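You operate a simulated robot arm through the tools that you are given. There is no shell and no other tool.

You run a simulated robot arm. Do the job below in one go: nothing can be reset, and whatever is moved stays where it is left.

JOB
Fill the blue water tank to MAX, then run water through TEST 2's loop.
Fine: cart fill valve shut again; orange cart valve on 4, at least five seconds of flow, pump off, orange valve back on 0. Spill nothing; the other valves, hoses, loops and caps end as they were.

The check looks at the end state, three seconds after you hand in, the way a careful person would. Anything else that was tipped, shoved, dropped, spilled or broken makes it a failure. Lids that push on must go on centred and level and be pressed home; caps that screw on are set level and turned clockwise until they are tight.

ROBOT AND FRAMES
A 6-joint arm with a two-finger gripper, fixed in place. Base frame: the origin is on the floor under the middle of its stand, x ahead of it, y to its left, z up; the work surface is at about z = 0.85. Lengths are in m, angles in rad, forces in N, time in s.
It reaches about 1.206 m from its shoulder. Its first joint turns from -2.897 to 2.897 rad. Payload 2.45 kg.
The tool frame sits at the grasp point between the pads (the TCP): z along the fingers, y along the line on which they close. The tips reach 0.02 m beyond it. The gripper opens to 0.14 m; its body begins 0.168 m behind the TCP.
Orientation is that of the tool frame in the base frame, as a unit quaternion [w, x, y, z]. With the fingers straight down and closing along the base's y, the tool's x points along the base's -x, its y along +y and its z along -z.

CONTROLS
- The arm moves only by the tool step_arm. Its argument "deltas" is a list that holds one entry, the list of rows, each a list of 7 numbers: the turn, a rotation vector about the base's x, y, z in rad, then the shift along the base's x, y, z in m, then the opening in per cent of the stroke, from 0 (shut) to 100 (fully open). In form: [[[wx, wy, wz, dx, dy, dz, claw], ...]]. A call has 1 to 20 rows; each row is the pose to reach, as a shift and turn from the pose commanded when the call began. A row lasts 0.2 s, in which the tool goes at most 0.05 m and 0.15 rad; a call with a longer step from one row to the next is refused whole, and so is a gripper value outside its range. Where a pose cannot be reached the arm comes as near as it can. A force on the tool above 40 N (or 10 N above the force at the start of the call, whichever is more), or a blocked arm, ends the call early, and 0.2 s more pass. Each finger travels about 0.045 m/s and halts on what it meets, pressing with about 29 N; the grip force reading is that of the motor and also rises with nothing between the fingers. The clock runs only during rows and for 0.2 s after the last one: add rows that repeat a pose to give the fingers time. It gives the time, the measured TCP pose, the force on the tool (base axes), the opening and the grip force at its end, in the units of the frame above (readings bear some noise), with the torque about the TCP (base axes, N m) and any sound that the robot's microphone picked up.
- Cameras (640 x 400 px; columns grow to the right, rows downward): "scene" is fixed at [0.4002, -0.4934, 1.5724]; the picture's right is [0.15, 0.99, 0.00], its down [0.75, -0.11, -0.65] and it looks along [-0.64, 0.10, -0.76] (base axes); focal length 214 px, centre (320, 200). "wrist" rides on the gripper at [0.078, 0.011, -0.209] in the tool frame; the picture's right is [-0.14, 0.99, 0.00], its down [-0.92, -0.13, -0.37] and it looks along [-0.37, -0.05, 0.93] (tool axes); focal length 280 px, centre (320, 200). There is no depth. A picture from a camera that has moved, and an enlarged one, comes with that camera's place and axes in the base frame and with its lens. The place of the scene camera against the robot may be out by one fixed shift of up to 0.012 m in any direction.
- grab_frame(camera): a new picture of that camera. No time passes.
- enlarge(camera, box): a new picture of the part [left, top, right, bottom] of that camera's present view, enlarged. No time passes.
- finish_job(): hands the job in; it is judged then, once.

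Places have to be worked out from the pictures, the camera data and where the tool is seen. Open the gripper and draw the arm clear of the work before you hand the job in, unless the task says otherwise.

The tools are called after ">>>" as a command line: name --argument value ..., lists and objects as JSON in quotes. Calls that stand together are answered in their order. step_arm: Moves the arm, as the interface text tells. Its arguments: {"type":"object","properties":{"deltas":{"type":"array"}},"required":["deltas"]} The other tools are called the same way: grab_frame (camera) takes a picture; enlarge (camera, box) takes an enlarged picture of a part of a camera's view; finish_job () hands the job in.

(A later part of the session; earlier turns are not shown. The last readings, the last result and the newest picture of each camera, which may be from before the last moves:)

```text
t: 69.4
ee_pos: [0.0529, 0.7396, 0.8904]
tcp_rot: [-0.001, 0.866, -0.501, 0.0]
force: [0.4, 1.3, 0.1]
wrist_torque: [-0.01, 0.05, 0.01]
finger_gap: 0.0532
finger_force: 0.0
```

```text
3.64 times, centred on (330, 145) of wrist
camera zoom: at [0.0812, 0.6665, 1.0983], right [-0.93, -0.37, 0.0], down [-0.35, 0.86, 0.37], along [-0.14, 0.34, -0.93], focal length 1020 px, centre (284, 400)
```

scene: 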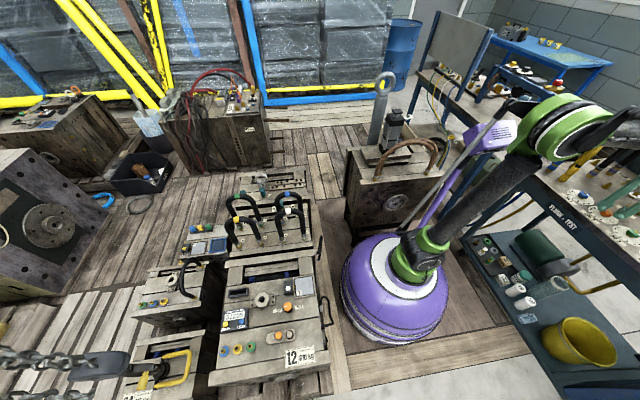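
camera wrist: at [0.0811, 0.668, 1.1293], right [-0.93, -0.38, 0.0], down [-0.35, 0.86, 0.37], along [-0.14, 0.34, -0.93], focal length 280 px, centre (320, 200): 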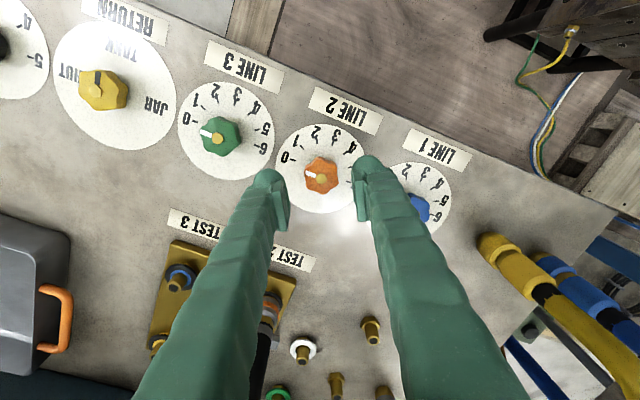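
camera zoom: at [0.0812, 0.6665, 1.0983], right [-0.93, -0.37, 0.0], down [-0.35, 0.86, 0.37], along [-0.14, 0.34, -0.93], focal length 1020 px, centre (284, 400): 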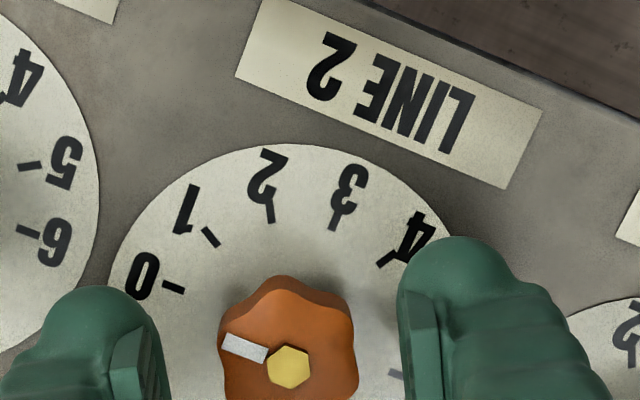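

Released with no load, and the knob is still on 0. The pads (set proud of the rounded tips) were probably only catching the knob's top edge, so I'll go about 6 mm lower, still about 3 mm above the dial, and close only to ~31 mm first.

>>> step_arm --deltas '[[[0, 0, 0, 0, 0, -0.003, 38], [0, 0, 0, 0, 0, -0.006, 38], [0, 0, 0, 0, 0, -0.0062, 30], [0, 0, 0, 0, 0, -0.0062, 23], [0, 0, 0, 0, 0, -0.0062, 23]]]'

>>> enlarge --camera "wrist" --box '[275, 140, 365, 200]'

>>> enlarge --camera "scene" --box '[580, 190, 640, 240]'

```text
t: 70.6
ee_pos: [0.0513, 0.7401, 0.8828]
tcp_rot: [-0.001, 0.866, -0.501, 0.0]
force: [-3.5, -1.6, -0.7]
wrist_torque: [-0.04, 0.03, 0.0]
finger_gap: 0.0349
finger_force: 1.5
```

```text
6.67 times, centred on (320, 170) of wrist
camera zoom: at [0.0812, 0.6666, 1.0919], right [-0.93, -0.37, 0.0], down [-0.35, 0.86, 0.37], along [-0.14, 0.34, -0.93], focal length 1869 px, centre (320, 400)
```

zoom: 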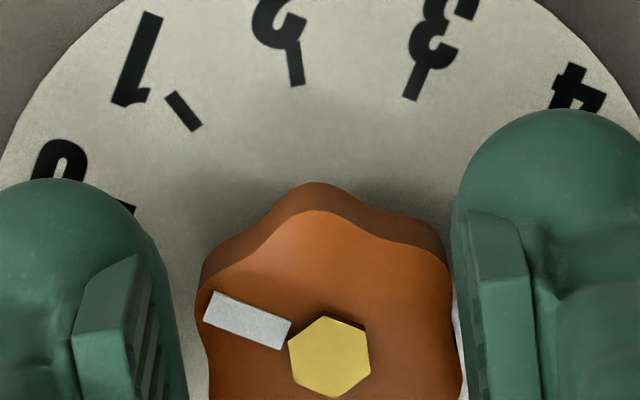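

```text
8.00 times, centred on (610, 215) of scene
camera zoom: at [0.4002, -0.4934, 1.5724], right [0.15, 0.99, 0.0], down [0.75, -0.11, -0.65], along [-0.64, 0.1, -0.76], focal length 1716 px, centre (-2000, 80)
```

zoom: 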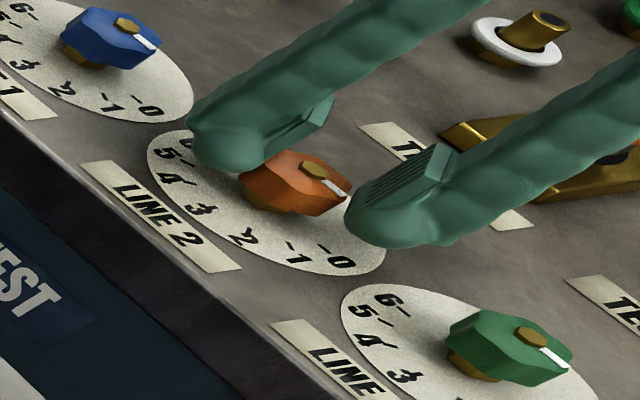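

Now the pads straddle the knob's full height and the right pad just touches. I'll shift 1 mm toward that side and close gradually.

>>> step_arm --deltas '[[[0, 0, 0, -0.0008, -0.0003, 0, 22], [0, 0, 0, -0.0008, -0.0003, 0, 18], [0, 0, 0, -0.0008, -0.0003, 0, 14]]]'

>>> enlarge --camera "wrist" --box '[275, 140, 365, 200]'

```text
t: 71.4
ee_pos: [0.0507, 0.739, 0.882]
tcp_rot: [-0.002, 0.865, -0.502, -0.001]
force: [-9.9, -6.0, -0.1]
wrist_torque: [-0.01, 0.1, 0.0]
finger_gap: 0.0318
finger_force: 37.4
```

```text
6.67 times, centred on (320, 170) of wrist
camera zoom: at [0.0804, 0.666, 1.0918], right [-0.93, -0.38, 0.0], down [-0.35, 0.86, 0.37], along [-0.14, 0.34, -0.93], focal length 1869 px, centre (320, 400)
```

zoom: 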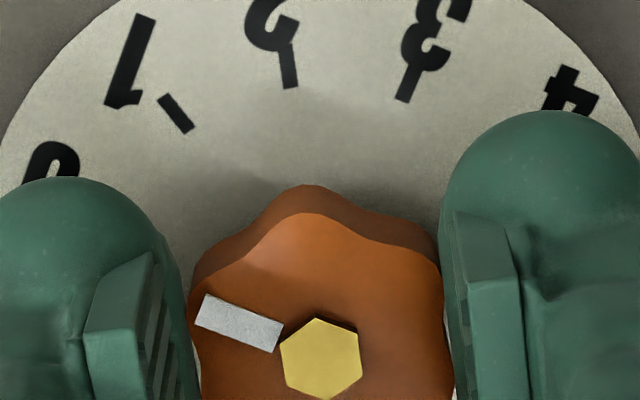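

Good grip now: 31.8 mm across the knob with no vertical force. I'll turn clockwise (seen from above) in a first portion and check the torque and that the knob follows.

>>> step_arm --deltas '[[[0, 0, -0.1, -0.0005, -0.0003, 0, 14], [0, 0, -0.22, -0.0005, -0.0003, 0, 14], [0, 0, -0.34, -0.0005, -0.0003, 0, 14], [0, 0, -0.46, -0.0005, -0.0003, 0, 14], [0, 0, -0.5236, -0.0005, -0.0003, 0, 14]]]'

>>> enlarge --camera "wrist" --box '[250, 90, 410, 200]'

```text
t: 72.6
ee_pos: [0.0504, 0.7386, 0.8824]
tcp_rot: [0.001, -0.706, 0.709, 0.001]
force: [-3.9, -9.4, -12.8]
wrist_torque: [0.04, 0.03, 0.02]
finger_gap: 0.0319
finger_force: 45.1
```

```text
3.64 times, centred on (330, 145) of wrist
camera zoom: at [0.0388, 0.6611, 1.0918], right [-0.99, 0.14, 0.0], down [0.13, 0.92, 0.37], along [0.05, 0.37, -0.93], focal length 1020 px, centre (284, 400)
```

zoom: 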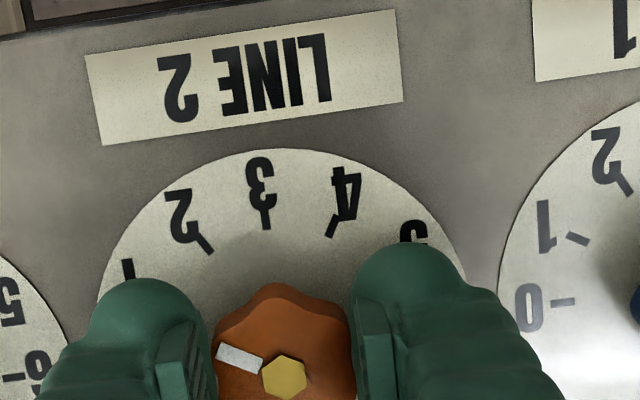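

The knob turned with the tool and points to 1, with negligible torque. I'll continue the remaining 90° to reach 4.

>>> step_arm --deltas '[[[0, 0, -0.14, 0, 0.0003, 0.0003, 14], [0, 0, -0.28, 0, 0.0003, 0.0003, 14], [0, 0, -0.42, 0, 0.0003, 0.0003, 14], [0, 0, -0.56, 0, 0.0003, 0.0003, 14], [0, 0, -0.7, 0.0002, 0.0003, 0.0003, 14], [0, 0, -0.84, 0.0003, 0.0003, 0.0003, 14], [0, 0, -0.98, 0.0004, 0.0003, 0.0003, 14], [0, 0, -1.12, 0.0005, 0.0003, 0.0003, 14], [0, 0, -1.26, 0.0005, 0.0003, 0.0003, 14], [0, 0, -1.4, 0.0005, 0.0003, 0.0003, 14], [0, 0, -1.54, 0.0005, 0.0003, 0.0003, 14], [0, 0, -1.5708, 0.0005, 0.0003, 0.0003, 14]]]'

>>> grab_frame --camera "wrist"

>>> enlarge --camera "wrist" --box '[250, 90, 410, 200]'

```text
t: 73.3
ee_pos: [0.0531, 0.7372, 0.8927]
tcp_rot: [0.002, -0.577, 0.816, 0.002]
force: [11.9, 4.1, 102.6]
wrist_torque: [0.78, 1.85, -0.04]
finger_gap: 0.0159
finger_force: 41.9
stopped in row 3: the force on the tool passed its limit at 80 N (the readings are from after the stop); the commanded pose is now the measured one
```

```text
taken
camera wrist: at [0.0155, 0.6676, 1.1004], right [-0.89, 0.46, 0.0], down [0.43, 0.82, 0.38], along [0.17, 0.33, -0.93], focal length 280 px, centre (320, 200)
```

wrist: 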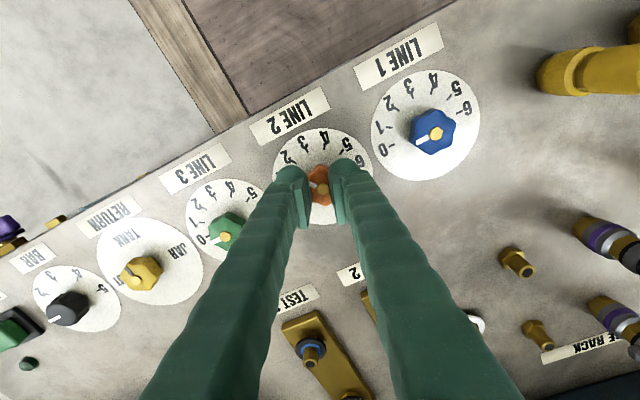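

```text
3.64 times, centred on (330, 145) of wrist
camera zoom: at [0.0155, 0.6676, 1.1004], right [-0.89, 0.46, 0.0], down [0.43, 0.82, 0.38], along [0.17, 0.33, -0.93], focal length 1020 px, centre (284, 400)
```

zoom: 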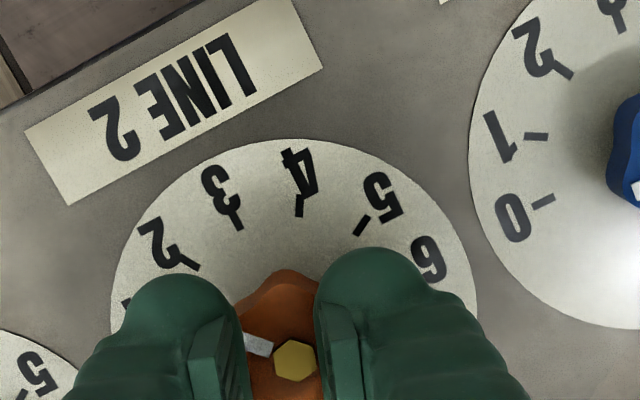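

The pads rode up off the knob's top (gap 16 mm, 100 N up) because of too strong a squeeze on its sloped sides. I'll open right away to unload.

>>> step_arm --deltas '[[[0, 0, 0, 0, 0, 0.001, 38], [0, 0, 0, 0, 0, 0.001, 38], [0, 0, 0, 0, 0, 0.001, 38]]]'

>>> enlarge --camera "wrist" --box '[250, 90, 410, 200]'

```text
t: 73.6
ee_pos: [0.0493, 0.7404, 0.8902]
tcp_rot: [0.003, -0.578, 0.816, 0.001]
force: [-0.4, -0.7, 0.1]
wrist_torque: [0.01, 0.04, 0.02]
finger_gap: 0.0404
finger_force: 0.2
stopped in row 1: the force on the tool passed its limit at 117 N (the readings are from after the stop); the commanded pose is now the measured one
```

```text
3.64 times, centred on (330, 145) of wrist
camera zoom: at [0.0134, 0.6706, 1.0982], right [-0.89, 0.46, 0.0], down [0.43, 0.82, 0.37], along [0.17, 0.33, -0.93], focal length 1020 px, centre (284, 400)
```

zoom: 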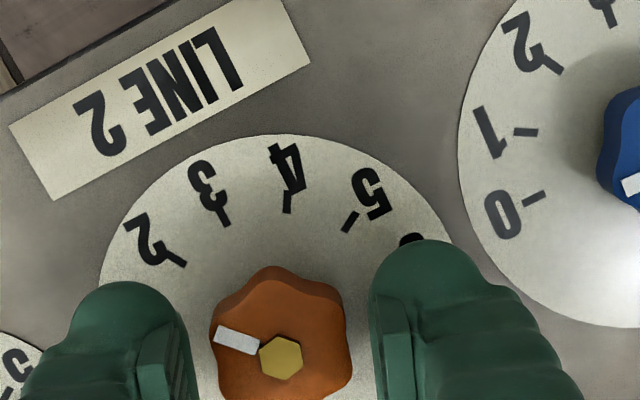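

Unloaded; the knob stands at about 1.6 and I'm clear of it. I'll lower to the better grip height, re-centre, and close gently with the opening target just under the knob width.

>>> step_arm --deltas '[[[0, 0, 0, 0.001, -0.001, -0.002, 38], [0, 0, 0, 0.001, -0.0015, -0.005, 38], [0, 0, 0, 0.001, -0.0015, -0.0082, 38], [0, 0, 0, 0.001, -0.0015, -0.0082, 28], [0, 0, 0, 0.001, -0.0015, -0.0082, 23.5], [0, 0, 0, 0.001, -0.0015, -0.0082, 22], [0, 0, 0, 0.001, -0.0015, -0.0082, 22]]]'

>>> enlarge --camera "wrist" --box '[275, 140, 365, 200]'

```text
t: 75.2
ee_pos: [0.052, 0.7403, 0.8811]
tcp_rot: [0.003, -0.578, 0.816, 0.0]
force: [-6.9, 1.1, 0.9]
wrist_torque: [0.02, 0.06, 0.0]
finger_gap: 0.035
finger_force: 3.4
```

```text
6.67 times, centred on (320, 170) of wrist
camera zoom: at [0.0147, 0.6691, 1.0903], right [-0.89, 0.46, 0.0], down [0.43, 0.82, 0.37], along [0.17, 0.33, -0.93], focal length 1869 px, centre (320, 400)
```

zoom: 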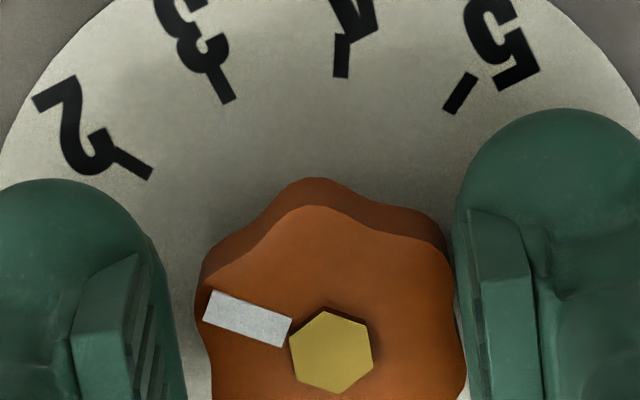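

The right pad touches first, so I need to shift about 1.2 mm that way. I'll do that with a gentle opening target.

>>> step_arm --deltas '[[[0, 0, 0, -0.0012, 0.0006, 0, 22], [0, 0, 0, -0.0012, 0.0006, 0, 21.5], [0, 0, 0, -0.0012, 0.0006, 0, 21.5]]]'

>>> enlarge --camera "wrist" --box '[275, 140, 365, 200]'

```text
t: 76.0
ee_pos: [0.0509, 0.7405, 0.8812]
tcp_rot: [0.002, -0.577, 0.817, 0.001]
force: [-3.7, 1.7, -1.2]
wrist_torque: [0.02, 0.04, -0.03]
finger_gap: 0.0332
finger_force: 2.6
```

```text
6.67 times, centred on (320, 170) of wrist
camera zoom: at [0.0137, 0.6693, 1.0903], right [-0.89, 0.46, 0.0], down [0.43, 0.82, 0.37], along [0.17, 0.33, -0.93], focal length 1869 px, centre (320, 400)
```

zoom: 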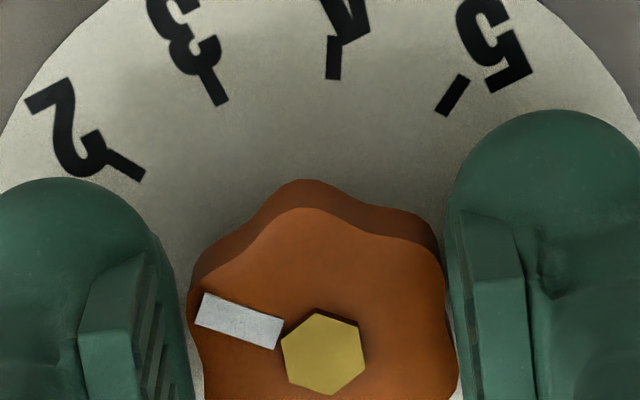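

Almost balanced. One more 0.7 mm shift, then a first 20° of turn with this gentle grip.

>>> step_arm --deltas '[[[0, 0, 0, -0.0007, 0.0003, 0, 21], [0, 0, 0, -0.0007, 0.0003, 0, 21], [0, 0, -0.12, -0.0007, 0.0003, 0, 21], [0, 0, -0.24, -0.0007, 0.0003, 0, 21], [0, 0, -0.36, -0.0007, 0.0003, 0, 21]]]'

>>> enlarge --camera "wrist" --box '[250, 90, 410, 200]'

```text
t: 77.2
ee_pos: [0.0502, 0.7389, 0.882]
tcp_rot: [0.003, -0.421, 0.907, 0.0]
force: [-0.7, 3.3, 5.9]
wrist_torque: [-0.37, 0.35, 0.01]
finger_gap: 0.0316
finger_force: 45.1
```

```text
3.64 times, centred on (330, 145) of wrist
camera zoom: at [-0.0095, 0.6869, 1.0906], right [-0.67, 0.74, 0.0], down [0.69, 0.62, 0.37], along [0.28, 0.25, -0.93], focal length 1020 px, centre (284, 400)
```

zoom: 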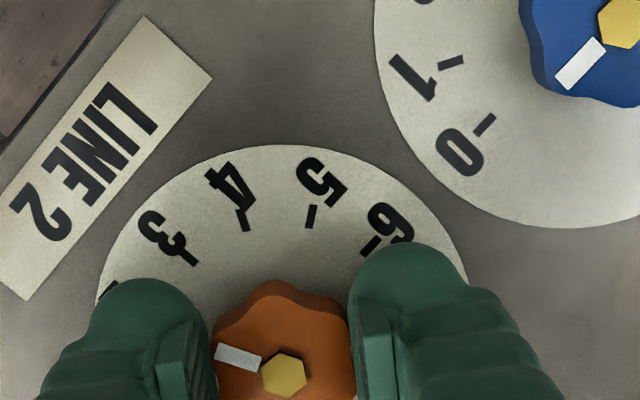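

The knob is following (about 2.3 on the dial) and the vertical force is small. I'll continue in short portions.

>>> step_arm --deltas '[[[0, 0, -0.12, 0, 0, 0, 21], [0, 0, -0.24, 0, 0, 0, 21], [0, 0, -0.36, 0, 0, 0, 21]]]'

>>> enlarge --camera "wrist" --box '[250, 90, 410, 200]'

```text
t: 78.0
ee_pos: [0.0497, 0.7394, 0.8818]
tcp_rot: [0.002, -0.253, 0.968, 0.0]
force: [-1.2, 6.4, 15.1]
wrist_torque: [0.05, -0.01, 0.0]
finger_gap: 0.0316
finger_force: 45.0
```

```text
3.64 times, centred on (330, 145) of wrist
camera zoom: at [-0.0245, 0.7115, 1.0906], right [-0.36, 0.93, 0.0], down [0.86, 0.34, 0.37], along [0.35, 0.13, -0.93], focal length 1020 px, centre (284, 400)
```

zoom: 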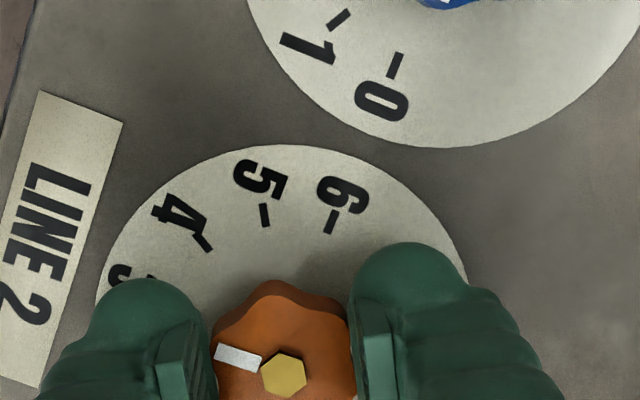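

The pointer is at about 3 now. I'll turn another 30° and then check precisely against the 4 mark.

>>> step_arm --deltas '[[[0, 0, -0.12, 0, 0, 0, 21], [0, 0, -0.24, 0, 0, 0, 21], [0, 0, -0.36, 0, 0, 0, 21], [0, 0, -0.46, 0, 0, 0, 21], [0, 0, -0.54, 0, 0, 0, 21]]]'

>>> enlarge --camera "wrist" --box '[250, 90, 410, 200]'

```text
t: 79.2
ee_pos: [0.0496, 0.7392, 0.8812]
tcp_rot: [0.003, 0.016, 1.0, -0.001]
force: [-1.0, 13.8, 22.4]
wrist_torque: [0.18, -0.27, 0.01]
finger_gap: 0.0316
finger_force: 44.9
```

```text
3.64 times, centred on (330, 145) of wrist
camera zoom: at [-0.0287, 0.754, 1.0905], right [0.17, 0.99, 0.0], down [0.91, -0.16, 0.37], along [0.37, -0.06, -0.93], focal length 1020 px, centre (284, 400)
```

zoom: 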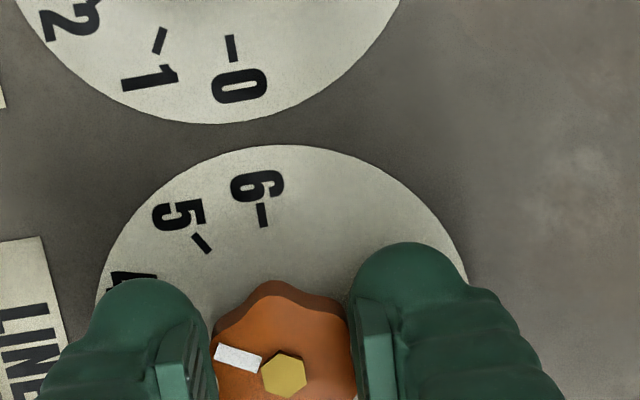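

The tool has turned about 122° in total. I'll open the fingers and lift straight up to inspect the pointer against the dial.

>>> step_arm --deltas '[[[0, 0, 0, 0, 0, 0, 30], [0, 0, 0, 0, 0, 0, 38], [0, 0, 0, 0, 0, 0, 38], [0, 0, 0, 0, 0, 0.03, 38], [0, 0, 0, 0, 0, 0.07, 42], [0, 0, 0, 0, 0, 0.11, 45], [0, 0, 0, 0, 0, 0.14, 60], [0, 0, 0, 0, 0, 0.14, 60]]]'

>>> grab_frame --camera "wrist"

>>> enlarge --camera "wrist" --box '[260, 110, 380, 200]'

```text
t: 81.0
ee_pos: [0.0485, 0.7402, 1.0227]
tcp_rot: [0.002, 0.015, 1.0, -0.001]
force: [-0.3, 0.6, -0.4]
wrist_torque: [0.02, 0.02, 0.03]
finger_gap: 0.084
finger_force: 0.0
```

```text
taken
camera wrist: at [-0.0306, 0.7541, 1.2313], right [0.17, 0.99, 0.0], down [0.91, -0.15, 0.37], along [0.37, -0.06, -0.93], focal length 280 px, centre (320, 200)
```

wrist: 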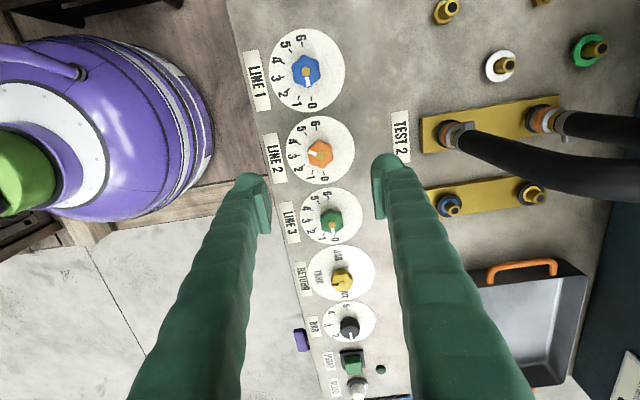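

```text
4.44 times, centred on (320, 155) of wrist
camera zoom: at [-0.0306, 0.7541, 1.2313], right [0.17, 0.99, 0.0], down [0.91, -0.15, 0.37], along [0.37, -0.06, -0.93], focal length 1246 px, centre (320, 400)
```

zoom: 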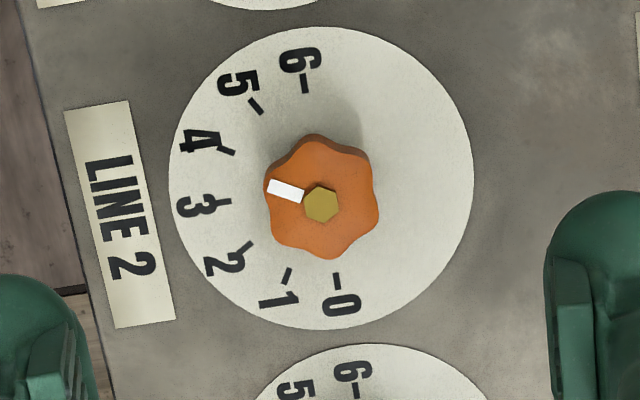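

The pointer lines up with the 4 mark (calculated 119° ± 3° versus 120°). Next is the PUMP button, triangulated at about (0.450, 0.735, 0.870); I'll close the fingers and move above it, offset so a single fingertip will land on it.

>>> step_arm --deltas '[[[0, 0, 0.004, 0.0446, -0.0022, 0.0, 50], [0, 0, 0.008, 0.0892, -0.0044, 0.0, 40], [0, 0, 0.012, 0.1338, -0.0067, 0.0, 30], [0, 0, 0.016, 0.1784, -0.0089, 0.0, 20], [0, 0, 0.02, 0.223, -0.0111, 0.0, 10], [0, 0, 0.024, 0.2676, -0.0133, 0.0, 0], [0, 0, 0.028, 0.3122, -0.0156, 0.0, 0], [0, 0, 0.031, 0.3568, -0.0178, 0.0, 0], [0, 0, 0.031, 0.4015, -0.02, 0.0, 0], [0, 0, 0.031, 0.4015, -0.02, 0.0, 0]]]'

>>> grab_frame --camera "wrist"

>>> enlarge --camera "wrist" --box '[260, 90, 420, 200]'

```text
t: 83.2
ee_pos: [0.453, 0.7205, 1.0216]
tcp_rot: [0.003, -0.001, 1.0, -0.001]
force: [0.0, -0.2, 0.1]
wrist_torque: [-0.03, 0.02, 0.05]
finger_gap: 0.0
finger_force: 28.6
```

```text
taken
camera wrist: at [0.3736, 0.7319, 1.2297], right [0.14, 0.99, 0.0], down [0.92, -0.13, 0.37], along [0.37, -0.05, -0.93], focal length 280 px, centre (320, 200)
```

wrist: 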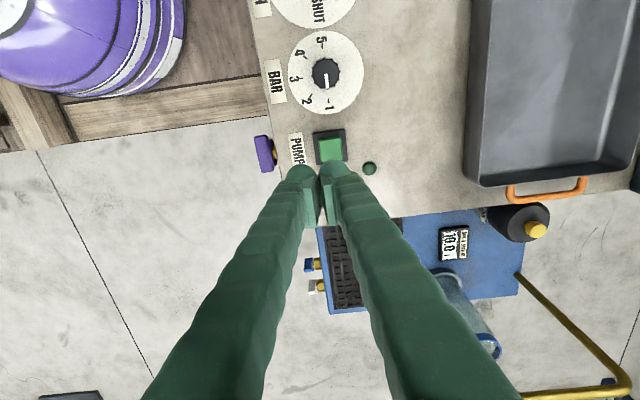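

```text
3.64 times, centred on (340, 145) of wrist
camera zoom: at [0.3736, 0.7319, 1.2297], right [0.14, 0.99, 0.0], down [0.92, -0.13, 0.37], along [0.37, -0.05, -0.93], focal length 1020 px, centre (247, 400)
```

zoom: 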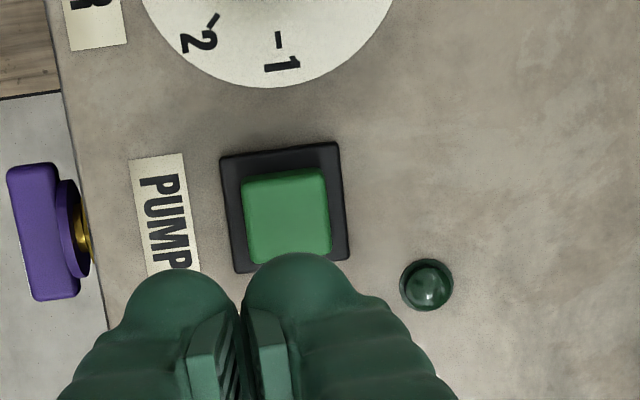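

The button centre refines to (0.449, 0.7355); the right fingertip is over it apart from 4 mm in x. I'll correct that and descend to about 15 mm above the button.

>>> step_arm --deltas '[[[0, 0, 0, -0.002, 0, -0.03, 0], [0, 0, 0, -0.004, 0, -0.06, 0], [0, 0, 0, -0.004, 0, -0.09, 0], [0, 0, 0, -0.004, 0, -0.115, 0], [0, 0, 0, -0.004, 0, -0.115, 0]]]'

>>> enlarge --camera "wrist" --box '[260, 90, 420, 200]'

>>> enlarge --camera "scene" --box '[560, 200, 640, 340]'

```text
t: 84.4
ee_pos: [0.4483, 0.7187, 0.9056]
tcp_rot: [0.003, -0.001, 1.0, -0.001]
force: [0.3, 0.4, -0.2]
wrist_torque: [0.02, -0.03, 0.02]
finger_gap: 0.0
finger_force: 29.0
```

```text
3.64 times, centred on (340, 145) of wrist
camera zoom: at [0.3686, 0.7311, 1.1142], right [0.14, 0.99, 0.0], down [0.92, -0.13, 0.37], along [0.37, -0.05, -0.93], focal length 1020 px, centre (247, 400)
```

zoom: 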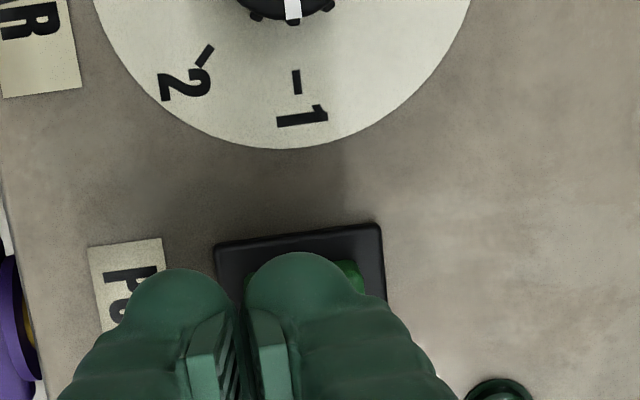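

```text
2.86 times, centred on (600, 270) of scene
camera zoom: at [0.4002, -0.4934, 1.5724], right [0.15, 0.99, 0.0], down [0.75, -0.11, -0.65], along [-0.64, 0.1, -0.76], focal length 613 px, centre (-480, 0)
```

zoom: 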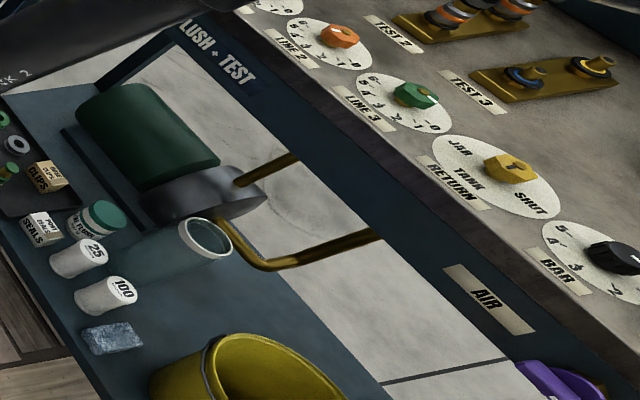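

The right fingertip is over the button. I'll come down slowly in small steps until contact, watching the force.

>>> step_arm --deltas '[[[0, 0, 0, 0, 0.002, -0.005, 0], [0, 0, 0, 0, 0.002, -0.009, 0], [0, 0, 0, 0, 0.002, -0.012, 0], [0, 0, 0, 0, 0.002, -0.014, 0], [0, 0, 0, 0, 0.002, -0.016, 0]]]'

>>> enlarge --camera "wrist" --box '[260, 90, 420, 200]'

```text
t: 85.6
ee_pos: [0.4467, 0.7227, 0.8911]
tcp_rot: [0.003, -0.001, 1.0, -0.001]
force: [0.2, -0.9, 1.0]
wrist_torque: [0.01, -0.03, -0.04]
finger_gap: 0.0
finger_force: 29.2
```

```text
3.64 times, centred on (340, 145) of wrist
camera zoom: at [0.3678, 0.7333, 1.0991], right [0.14, 0.99, 0.0], down [0.92, -0.13, 0.37], along [0.37, -0.05, -0.93], focal length 1020 px, centre (247, 400)
```

zoom: 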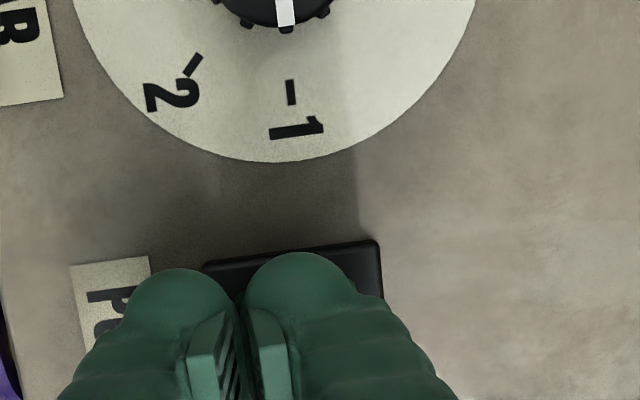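

No contact yet at z ≈ 0.890. I'll continue in 1–2 mm steps.

>>> step_arm --deltas '[[[0, 0, 0, 0, 0, -0.002, 0], [0, 0, 0, 0, 0, -0.003, 0], [0, 0, 0, 0, 0, -0.004, 0]]]'

```text
t: 86.4
ee_pos: [0.4472, 0.7221, 0.8867]
tcp_rot: [0.003, -0.001, 1.0, -0.001]
force: [-1.2, 0.3, 2.9]
wrist_torque: [0.04, 0.04, 0.0]
finger_gap: 0.0
finger_force: 28.7
heard: click
```

A click was heard with a light 3 N contact. I'll lift off straight away and check the indicator and flow meters.

>>> step_arm --deltas '[[[0, 0, 0, 0, 0, 0.01, 0], [0, 0, 0, 0, 0, 0.03, 0], [0, 0, 0, -0.01, -0.01, 0.07, 0]]]'

>>> grab_frame --camera "wrist"

>>> enlarge --camera "wrist" --box '[260, 90, 420, 200]'

```text
t: 87.2
ee_pos: [0.4379, 0.712, 0.9561]
tcp_rot: [0.003, -0.001, 1.0, -0.001]
force: [-0.3, 0.7, -0.6]
wrist_torque: [-0.03, 0.04, 0.01]
finger_gap: 0.0002
finger_force: 28.9
```

```text
taken
camera wrist: at [0.3588, 0.7225, 1.1644], right [0.14, 0.99, 0.0], down [0.92, -0.13, 0.37], along [0.37, -0.05, -0.93], focal length 280 px, centre (320, 200)
```

wrist: 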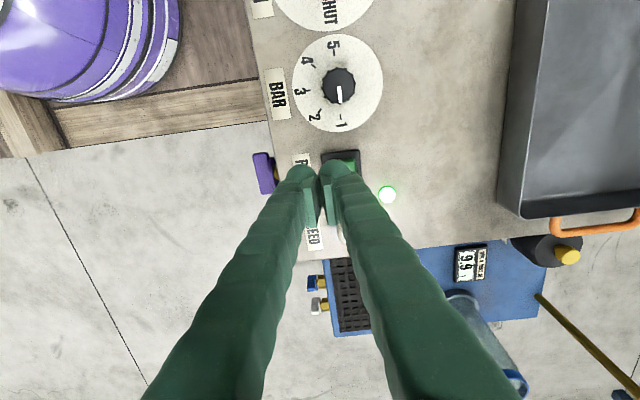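

```text
3.64 times, centred on (340, 145) of wrist
camera zoom: at [0.3588, 0.7225, 1.1644], right [0.14, 0.99, 0.0], down [0.92, -0.13, 0.37], along [0.37, -0.05, -0.93], focal length 1020 px, centre (247, 400)
```

zoom: 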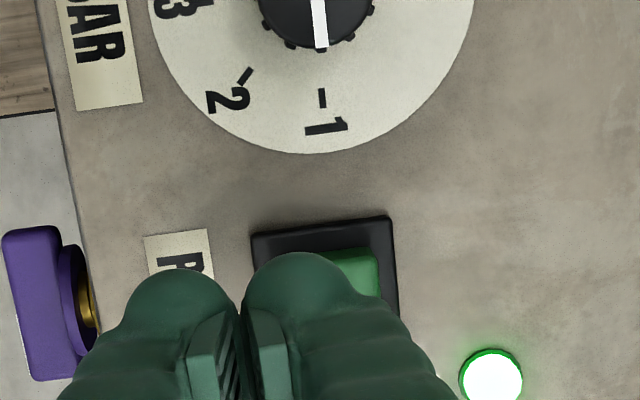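

The pump LED is lit. I'll back off and tilt up to see flow meter 2 and the tank display.

>>> step_arm --deltas '[[[0.12, 0, 0, -0.02, -0.02, 0.02, 0], [0.24, 0, 0, -0.04, -0.04, 0.04, 0], [0.36, 0, 0, -0.06, -0.06, 0.06, 0], [0.48, 0, 0, -0.08, -0.08, 0.08, 0], [0.6, 0, 0, -0.1, -0.1, 0.1, 0]]]'

>>> grab_frame --camera "wrist"

```text
t: 88.4
ee_pos: [0.3393, 0.6119, 1.0566]
tcp_rot: [0.003, 0.0, 0.955, 0.296]
force: [-0.2, 0.4, -0.3]
wrist_torque: [-0.04, 0.05, 0.03]
finger_gap: 0.0
finger_force: 29.6
```

```text
taken
camera wrist: at [0.26, 0.5032, 1.2345], right [0.14, 0.82, 0.56], down [0.92, -0.31, 0.24], along [0.37, 0.48, -0.79], focal length 280 px, centre (320, 200)
```

wrist: 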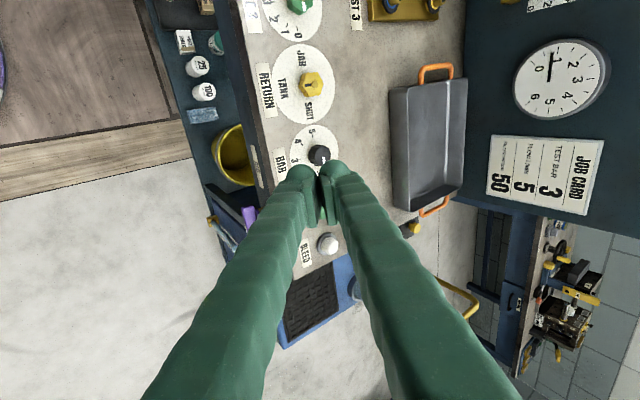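

The pressure gauge shows about 1 bar. I'll slide toward the flow meters to confirm flow in line 2.

>>> enlarge --camera "wrist" --box '[240, 0, 460, 180]'

>>> step_arm --deltas '[[[0.1, 0, 0, -0.045, -0.01, 0.01, 0], [0.2, 0, 0, -0.09, -0.02, 0.02, 0], [0.3, 0, 0, -0.135, -0.03, 0.03, 0], [0.4, 0, 0, -0.18, -0.04, 0.04, 0], [0.5, 0, 0, -0.225, -0.05, 0.05, 0]]]'

>>> grab_frame --camera "wrist"

```text
2.22 times, centred on (350, 90) of wrist
camera zoom: at [0.26, 0.5032, 1.2345], right [0.14, 0.82, 0.56], down [0.92, -0.31, 0.24], along [0.37, 0.48, -0.79], focal length 623 px, centre (253, 444)
```

zoom: 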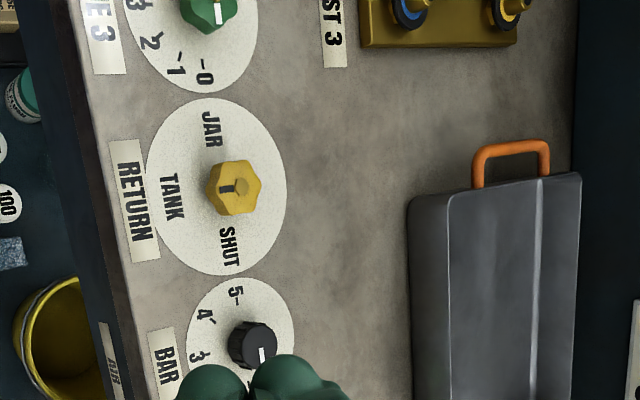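

```text
t: 89.6
ee_pos: [0.1134, 0.5631, 1.1068]
tcp_rot: [0.003, 0.002, 0.853, 0.523]
force: [0.6, 0.5, 0.1]
wrist_torque: [0.0, 0.02, 0.01]
finger_gap: 0.0
finger_force: 28.6
```

```text
taken
camera wrist: at [0.0333, 0.3829, 1.2108], right [0.14, 0.45, 0.88], down [0.92, -0.39, 0.06], along [0.37, 0.8, -0.47], focal length 280 px, centre (320, 200)
```

wrist: 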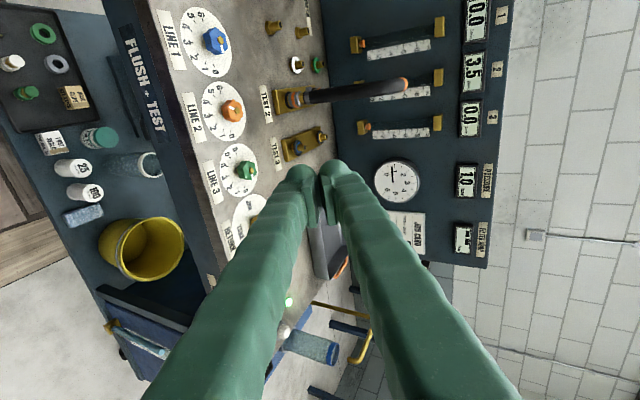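

>>> enlarge --camera "wrist" --box '[340, 0, 520, 130]'

>>> enlarge --camera "wrist" --box '[370, 130, 500, 270]'

>>> enlarge --camera "wrist" --box '[200, 60, 420, 180]'

```text
3.08 times, centred on (430, 65) of wrist
camera zoom: at [0.0333, 0.3829, 1.2108], right [0.14, 0.45, 0.88], down [0.92, -0.39, 0.06], along [0.37, 0.8, -0.47], focal length 863 px, centre (-18, 615)
```

zoom: 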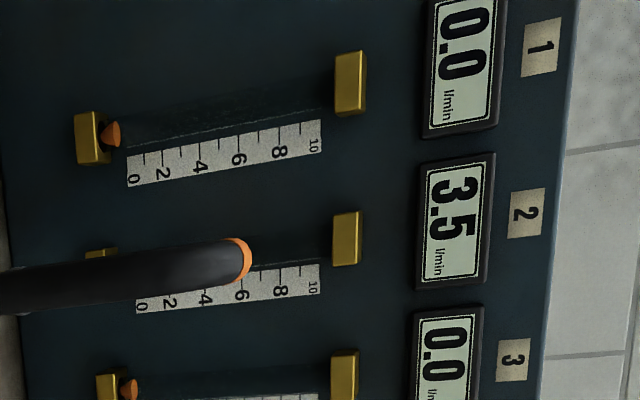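

```text
2.86 times, centred on (435, 200) of wrist
camera zoom: at [0.0333, 0.3829, 1.2108], right [0.14, 0.45, 0.88], down [0.92, -0.39, 0.06], along [0.37, 0.8, -0.47], focal length 801 px, centre (-9, 200)
```

zoom: 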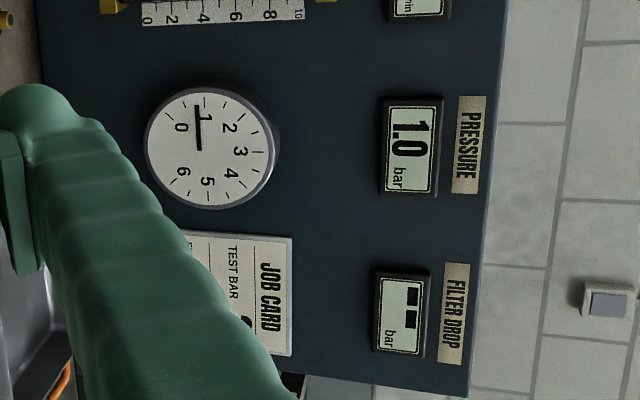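

```text
2.91 times, centred on (310, 120) of wrist
camera zoom: at [0.0333, 0.3829, 1.2108], right [0.14, 0.45, 0.88], down [0.92, -0.39, 0.06], along [0.37, 0.8, -0.47], focal length 816 px, centre (349, 433)
```

zoom: 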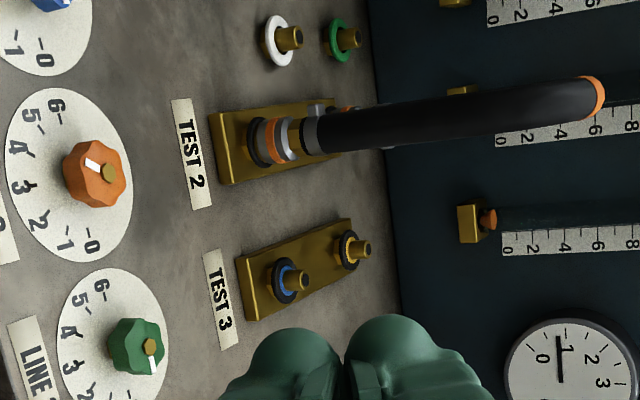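

Flow meter 2 reads 3.5 l/min at 1.0 bar, with lines 1 and 3 at zero and the pointer on 4. I'll retrace to the hover above the pump button, which keeps the flow running past five seconds, and check the tank display on the way.

>>> step_arm --deltas '[[[-0.1, 0, 0, 0.045, 0.01, -0.01, 0], [-0.2, 0, 0, 0.09, 0.02, -0.02, 0], [-0.3, 0, 0, 0.135, 0.03, -0.03, 0], [-0.4, 0, 0, 0.18, 0.04, -0.04, 0], [-0.5, 0, 0, 0.225, 0.05, -0.05, 0], [-0.62, 0, 0, 0.245, 0.07, -0.07, 0], [-0.74, 0, 0, 0.265, 0.09, -0.09, 0], [-0.86, 0, 0, 0.285, 0.11, -0.11, 0], [-0.98, 0, 0, 0.305, 0.13, -0.13, 0], [-1.1, 0, 0, 0.325, 0.15, -0.15, 0], [-1.1, 0, 0, 0.335, 0.16, -0.15, 0]]]'

>>> grab_frame --camera "wrist"

>>> enlarge --camera "wrist" --box '[430, 220, 570, 300]'

```text
t: 92.0
ee_pos: [0.4479, 0.7219, 0.9569]
tcp_rot: [0.002, -0.001, 1.0, -0.001]
force: [0.1, -0.3, 0.3]
wrist_torque: [0.05, 0.0, 0.0]
finger_gap: 0.0
finger_force: 29.4
```

```text
taken
camera wrist: at [0.369, 0.7341, 1.1651], right [0.14, 0.99, 0.0], down [0.92, -0.12, 0.37], along [0.37, -0.05, -0.93], focal length 280 px, centre (320, 200)
```

wrist: 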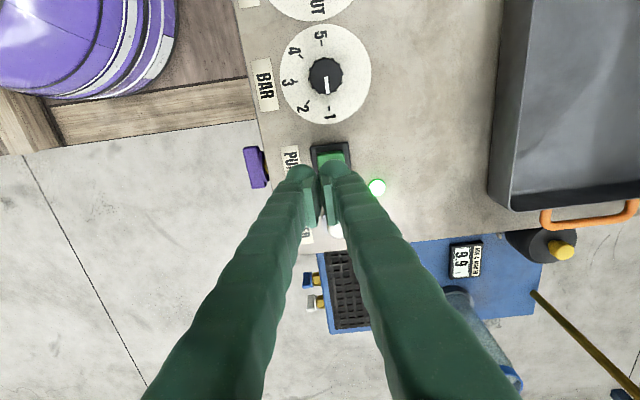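

```text
4.57 times, centred on (500, 260) of wrist
camera zoom: at [0.369, 0.7341, 1.1651], right [0.14, 0.99, 0.0], down [0.92, -0.12, 0.37], along [0.37, -0.05, -0.93], focal length 1282 px, centre (-503, -74)
```

zoom: 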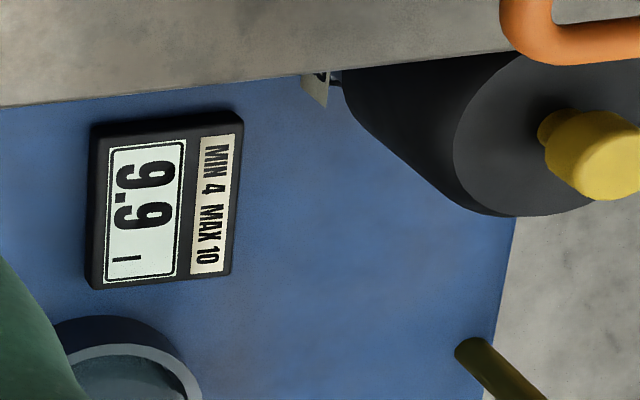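

After 5.7 s of flow the level holds at 9.9 l, so the water is returning to the tank. Now I'll press the pump button again at the same spot to stop it.

>>> step_arm --deltas '[[[0, 0, 0, 0, 0, -0.03, 0], [0, 0, 0, 0, 0, -0.05, 0], [0, 0, 0, 0, 0, -0.06, 0], [0, 0, 0, 0, 0, -0.065, 0], [0, 0, 0, 0, 0, -0.068, 0], [0, 0, 0, 0, 0, -0.07, 0]]]'

```text
t: 93.4
ee_pos: [0.4474, 0.7223, 0.8879]
tcp_rot: [0.004, -0.001, 1.0, -0.001]
force: [0.6, 0.9, 3.8]
wrist_torque: [0.1, 0.0, 0.01]
finger_gap: 0.0
finger_force: 29.1
heard: click
```

Click heard again. Lifting off to check that the LED is out and re-read the tank display.

>>> step_arm --deltas '[[[0, 0, 0, 0, 0, 0.01, 0], [0, 0, 0, 0, 0, 0.04, 0], [0, 0, 0, 0, 0, 0.08, 0], [0, 0, 0, 0, 0, 0.12, 0], [0, 0, 0, 0, 0, 0.135, 0]]]'

>>> grab_frame --camera "wrist"

>>> enlarge --camera "wrist" --box '[400, 190, 520, 270]'

>>> enlarge --camera "wrist" --box '[260, 90, 420, 200]'

```text
t: 94.6
ee_pos: [0.4488, 0.7219, 1.0234]
tcp_rot: [0.003, -0.001, 1.0, 0.0]
force: [-0.4, -0.5, 0.4]
wrist_torque: [0.0, -0.01, 0.0]
finger_gap: 0.0001
finger_force: 29.4
```

```text
taken
camera wrist: at [0.3689, 0.7333, 1.2307], right [0.14, 0.99, 0.0], down [0.92, -0.13, 0.37], along [0.37, -0.05, -0.93], focal length 280 px, centre (320, 200)
```

wrist: 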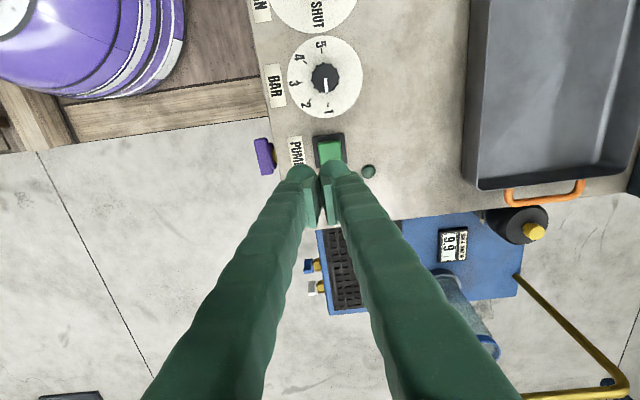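

```text
5.00 times, centred on (460, 230) of wrist
camera zoom: at [0.3689, 0.7333, 1.2307], right [0.14, 0.99, 0.0], down [0.92, -0.13, 0.37], along [0.37, -0.05, -0.93], focal length 1402 px, centre (-380, 50)
```

zoom: 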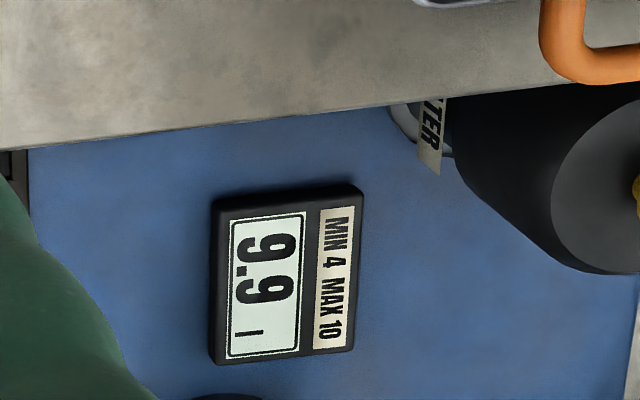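

```text
3.64 times, centred on (340, 145) of wrist
camera zoom: at [0.3689, 0.7333, 1.2307], right [0.14, 0.99, 0.0], down [0.92, -0.13, 0.37], along [0.37, -0.05, -0.93], focal length 1020 px, centre (247, 400)
```

zoom: 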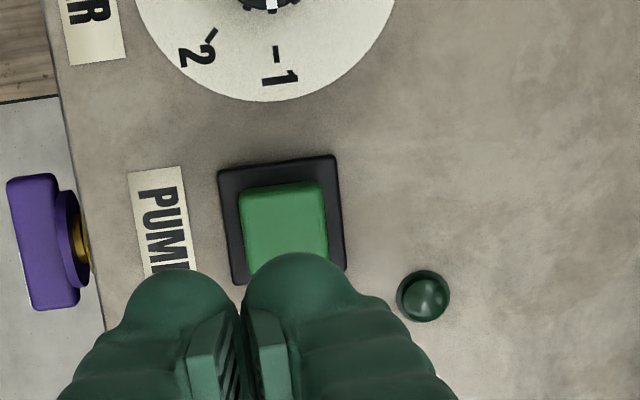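

The pump LED is dark and the level reads 9.9 l. Now I'll return above the LINE 2 knob, with the same tool angle at which I released it, to turn it back to 0.

>>> step_arm --deltas '[[[0, 0, -0.004, -0.0444, 0.0019, 0.0, 10], [0, 0, -0.008, -0.0888, 0.0038, 0.0, 20], [0, 0, -0.012, -0.1332, 0.0058, 0.0, 38], [0, 0, -0.016, -0.1776, 0.0077, 0.0, 38], [0, 0, -0.02, -0.222, 0.0096, 0.0, 38], [0, 0, -0.024, -0.2664, 0.0115, 0.0, 38], [0, 0, -0.028, -0.3108, 0.0135, 0.0, 38], [0, 0, -0.031, -0.3552, 0.0154, 0.0, 38], [0, 0, -0.031, -0.3992, 0.0173, 0.0, 38], [0, 0, -0.031, -0.3992, 0.0173, 0.0, 38]]]'

>>> enlarge --camera "wrist" --box '[260, 110, 380, 200]'

```text
t: 96.8
ee_pos: [0.0509, 0.7393, 1.0204]
tcp_rot: [0.003, 0.015, 1.0, 0.0]
force: [-0.1, 0.1, -0.1]
wrist_torque: [0.0, 0.0, 0.02]
finger_gap: 0.0532
finger_force: 0.0
```

```text
4.44 times, centred on (320, 155) of wrist
camera zoom: at [-0.0285, 0.753, 1.2294], right [0.17, 0.99, 0.0], down [0.91, -0.15, 0.37], along [0.37, -0.06, -0.93], focal length 1246 px, centre (320, 400)
```

zoom: 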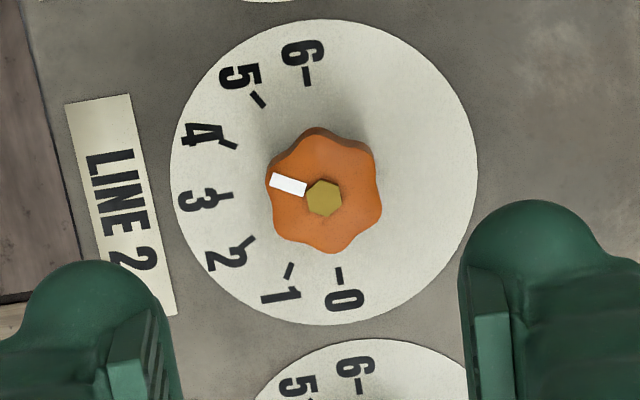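

I'm over the knob, with about 1 mm to shift in y. I'll descend to the same grip height as at release and stop with the fingers still open.

>>> step_arm --deltas '[[[0, 0, 0, 0, 0.001, -0.04, 38], [0, 0, 0, 0, 0.001, -0.08, 38], [0, 0, 0, 0, 0.001, -0.11, 38], [0, 0, 0, 0, 0.001, -0.126, 38], [0, 0, 0, 0, 0.001, -0.134, 38], [0, 0, 0, 0, 0.001, -0.139, 38], [0, 0, 0, 0, 0.001, -0.139, 38]]]'

>>> enlarge --camera "wrist" --box '[250, 90, 410, 200]'

```text
t: 98.4
ee_pos: [0.0496, 0.7395, 0.8831]
tcp_rot: [0.003, 0.014, 1.0, -0.001]
force: [0.4, -0.1, -0.4]
wrist_torque: [0.01, 0.01, -0.01]
finger_gap: 0.0532
finger_force: 0.0
```

```text
3.64 times, centred on (330, 145) of wrist
camera zoom: at [-0.0297, 0.7528, 1.0911], right [0.17, 0.99, 0.0], down [0.91, -0.15, 0.37], along [0.37, -0.06, -0.93], focal length 1020 px, centre (284, 400)
```

zoom: 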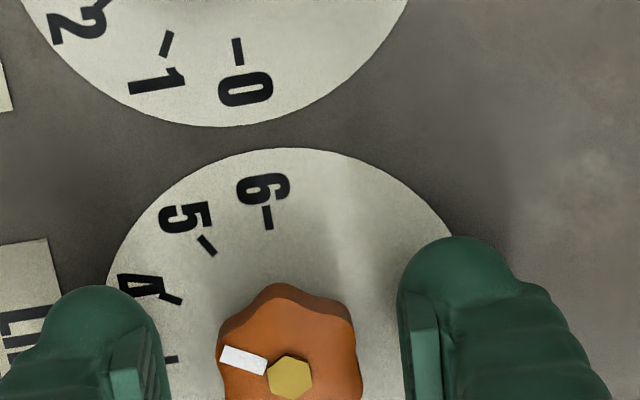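

The knob sits about 1.2 mm to the right of the earlier gripped view. I'll shift by that and close gently.

>>> step_arm --deltas '[[[0, 0, 0, 0.0005, 0.0012, -0.0003, 38], [0, 0, 0, 0.0005, 0.0012, -0.0003, 28], [0, 0, 0, 0.0005, 0.0012, -0.0003, 23.5], [0, 0, 0, 0.0005, 0.0012, -0.0003, 21.5], [0, 0, 0, 0.0005, 0.0012, -0.0003, 21.5]]]'

>>> enlarge --camera "wrist" --box '[250, 90, 410, 200]'

```text
t: 99.6
ee_pos: [0.0499, 0.7402, 0.8832]
tcp_rot: [0.002, 0.015, 1.0, -0.001]
force: [0.1, -4.7, -1.1]
wrist_torque: [-0.02, -0.01, 0.01]
finger_gap: 0.0328
finger_force: 1.9
```

```text
3.64 times, centred on (330, 145) of wrist
camera zoom: at [-0.0292, 0.7543, 1.091], right [0.17, 0.99, 0.0], down [0.91, -0.15, 0.37], along [0.37, -0.06, -0.93], focal length 1020 px, centre (284, 400)
```

zoom: 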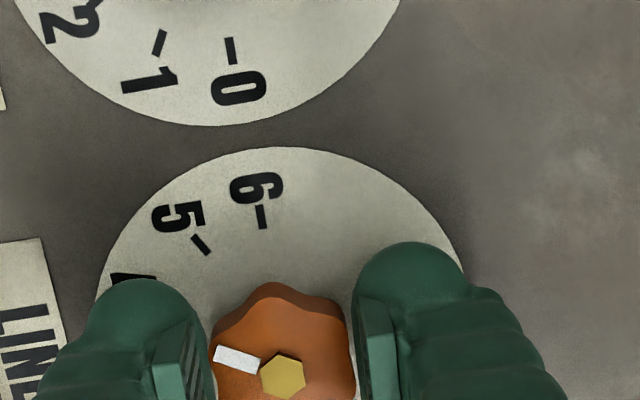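

The left pad touches first, so I'll shift back 0.6 mm and begin turning counter-clockwise in short portions.

>>> step_arm --deltas '[[[0, 0, 0, 0, -0.0006, -0.0007, 21], [0, 0, 0, 0, -0.0006, -0.0007, 21], [0, 0, 0.12, 0, -0.0006, -0.0007, 21], [0, 0, 0.24, 0, -0.0006, -0.0007, 21], [0, 0, 0.36, 0, -0.0006, -0.0007, 21]]]'

>>> enlarge --camera "wrist" --box '[250, 90, 410, 200]'

```text
t: 100.8
ee_pos: [0.0501, 0.7415, 0.8812]
tcp_rot: [0.002, -0.167, 0.986, 0.0]
force: [0.7, -6.7, 0.3]
wrist_torque: [-0.08, 0.01, -0.01]
finger_gap: 0.0337
finger_force: 2.5
```

```text
3.64 times, centred on (330, 145) of wrist
camera zoom: at [-0.0289, 0.7256, 1.0906], right [-0.19, 0.98, 0.0], down [0.91, 0.18, 0.37], along [0.37, 0.07, -0.93], focal length 1020 px, centre (284, 400)
```

zoom: 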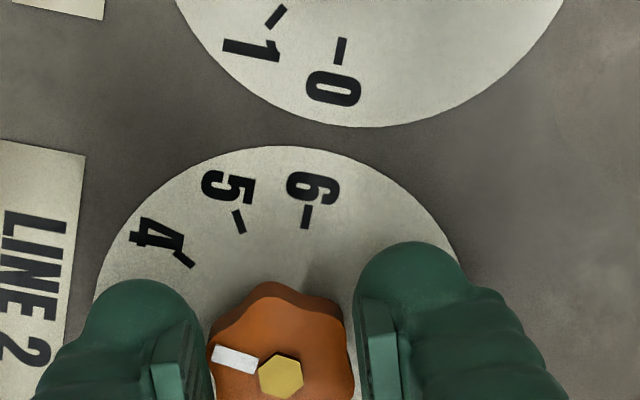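

The knob is following. I'll centre another millimetre and continue turning.

>>> step_arm --deltas '[[[0, 0, 0.12, 0, -0.001, 0, 21], [0, 0, 0.24, 0, -0.001, 0, 21], [0, 0, 0.36, 0, -0.001, 0, 21], [0, 0, 0.48, 0, -0.001, 0, 21], [0, 0, 0.6, 0, -0.001, 0, 21]]]'

>>> enlarge --camera "wrist" --box '[250, 90, 410, 200]'

```text
t: 102.0
ee_pos: [0.0496, 0.7409, 0.8805]
tcp_rot: [0.003, -0.449, 0.893, 0.0]
force: [4.4, -3.7, -1.5]
wrist_torque: [-0.03, -0.04, -0.03]
finger_gap: 0.0336
finger_force: 2.7
```

```text
3.64 times, centred on (330, 145) of wrist
camera zoom: at [-0.0067, 0.6833, 1.0902], right [-0.71, 0.7, 0.0], down [0.65, 0.66, 0.37], along [0.26, 0.27, -0.93], focal length 1020 px, centre (284, 400)
```

zoom: 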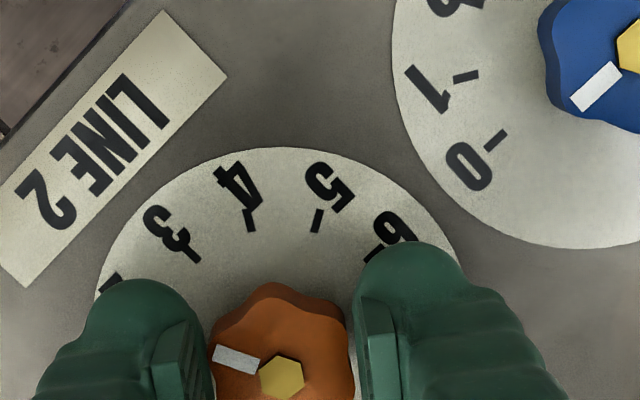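

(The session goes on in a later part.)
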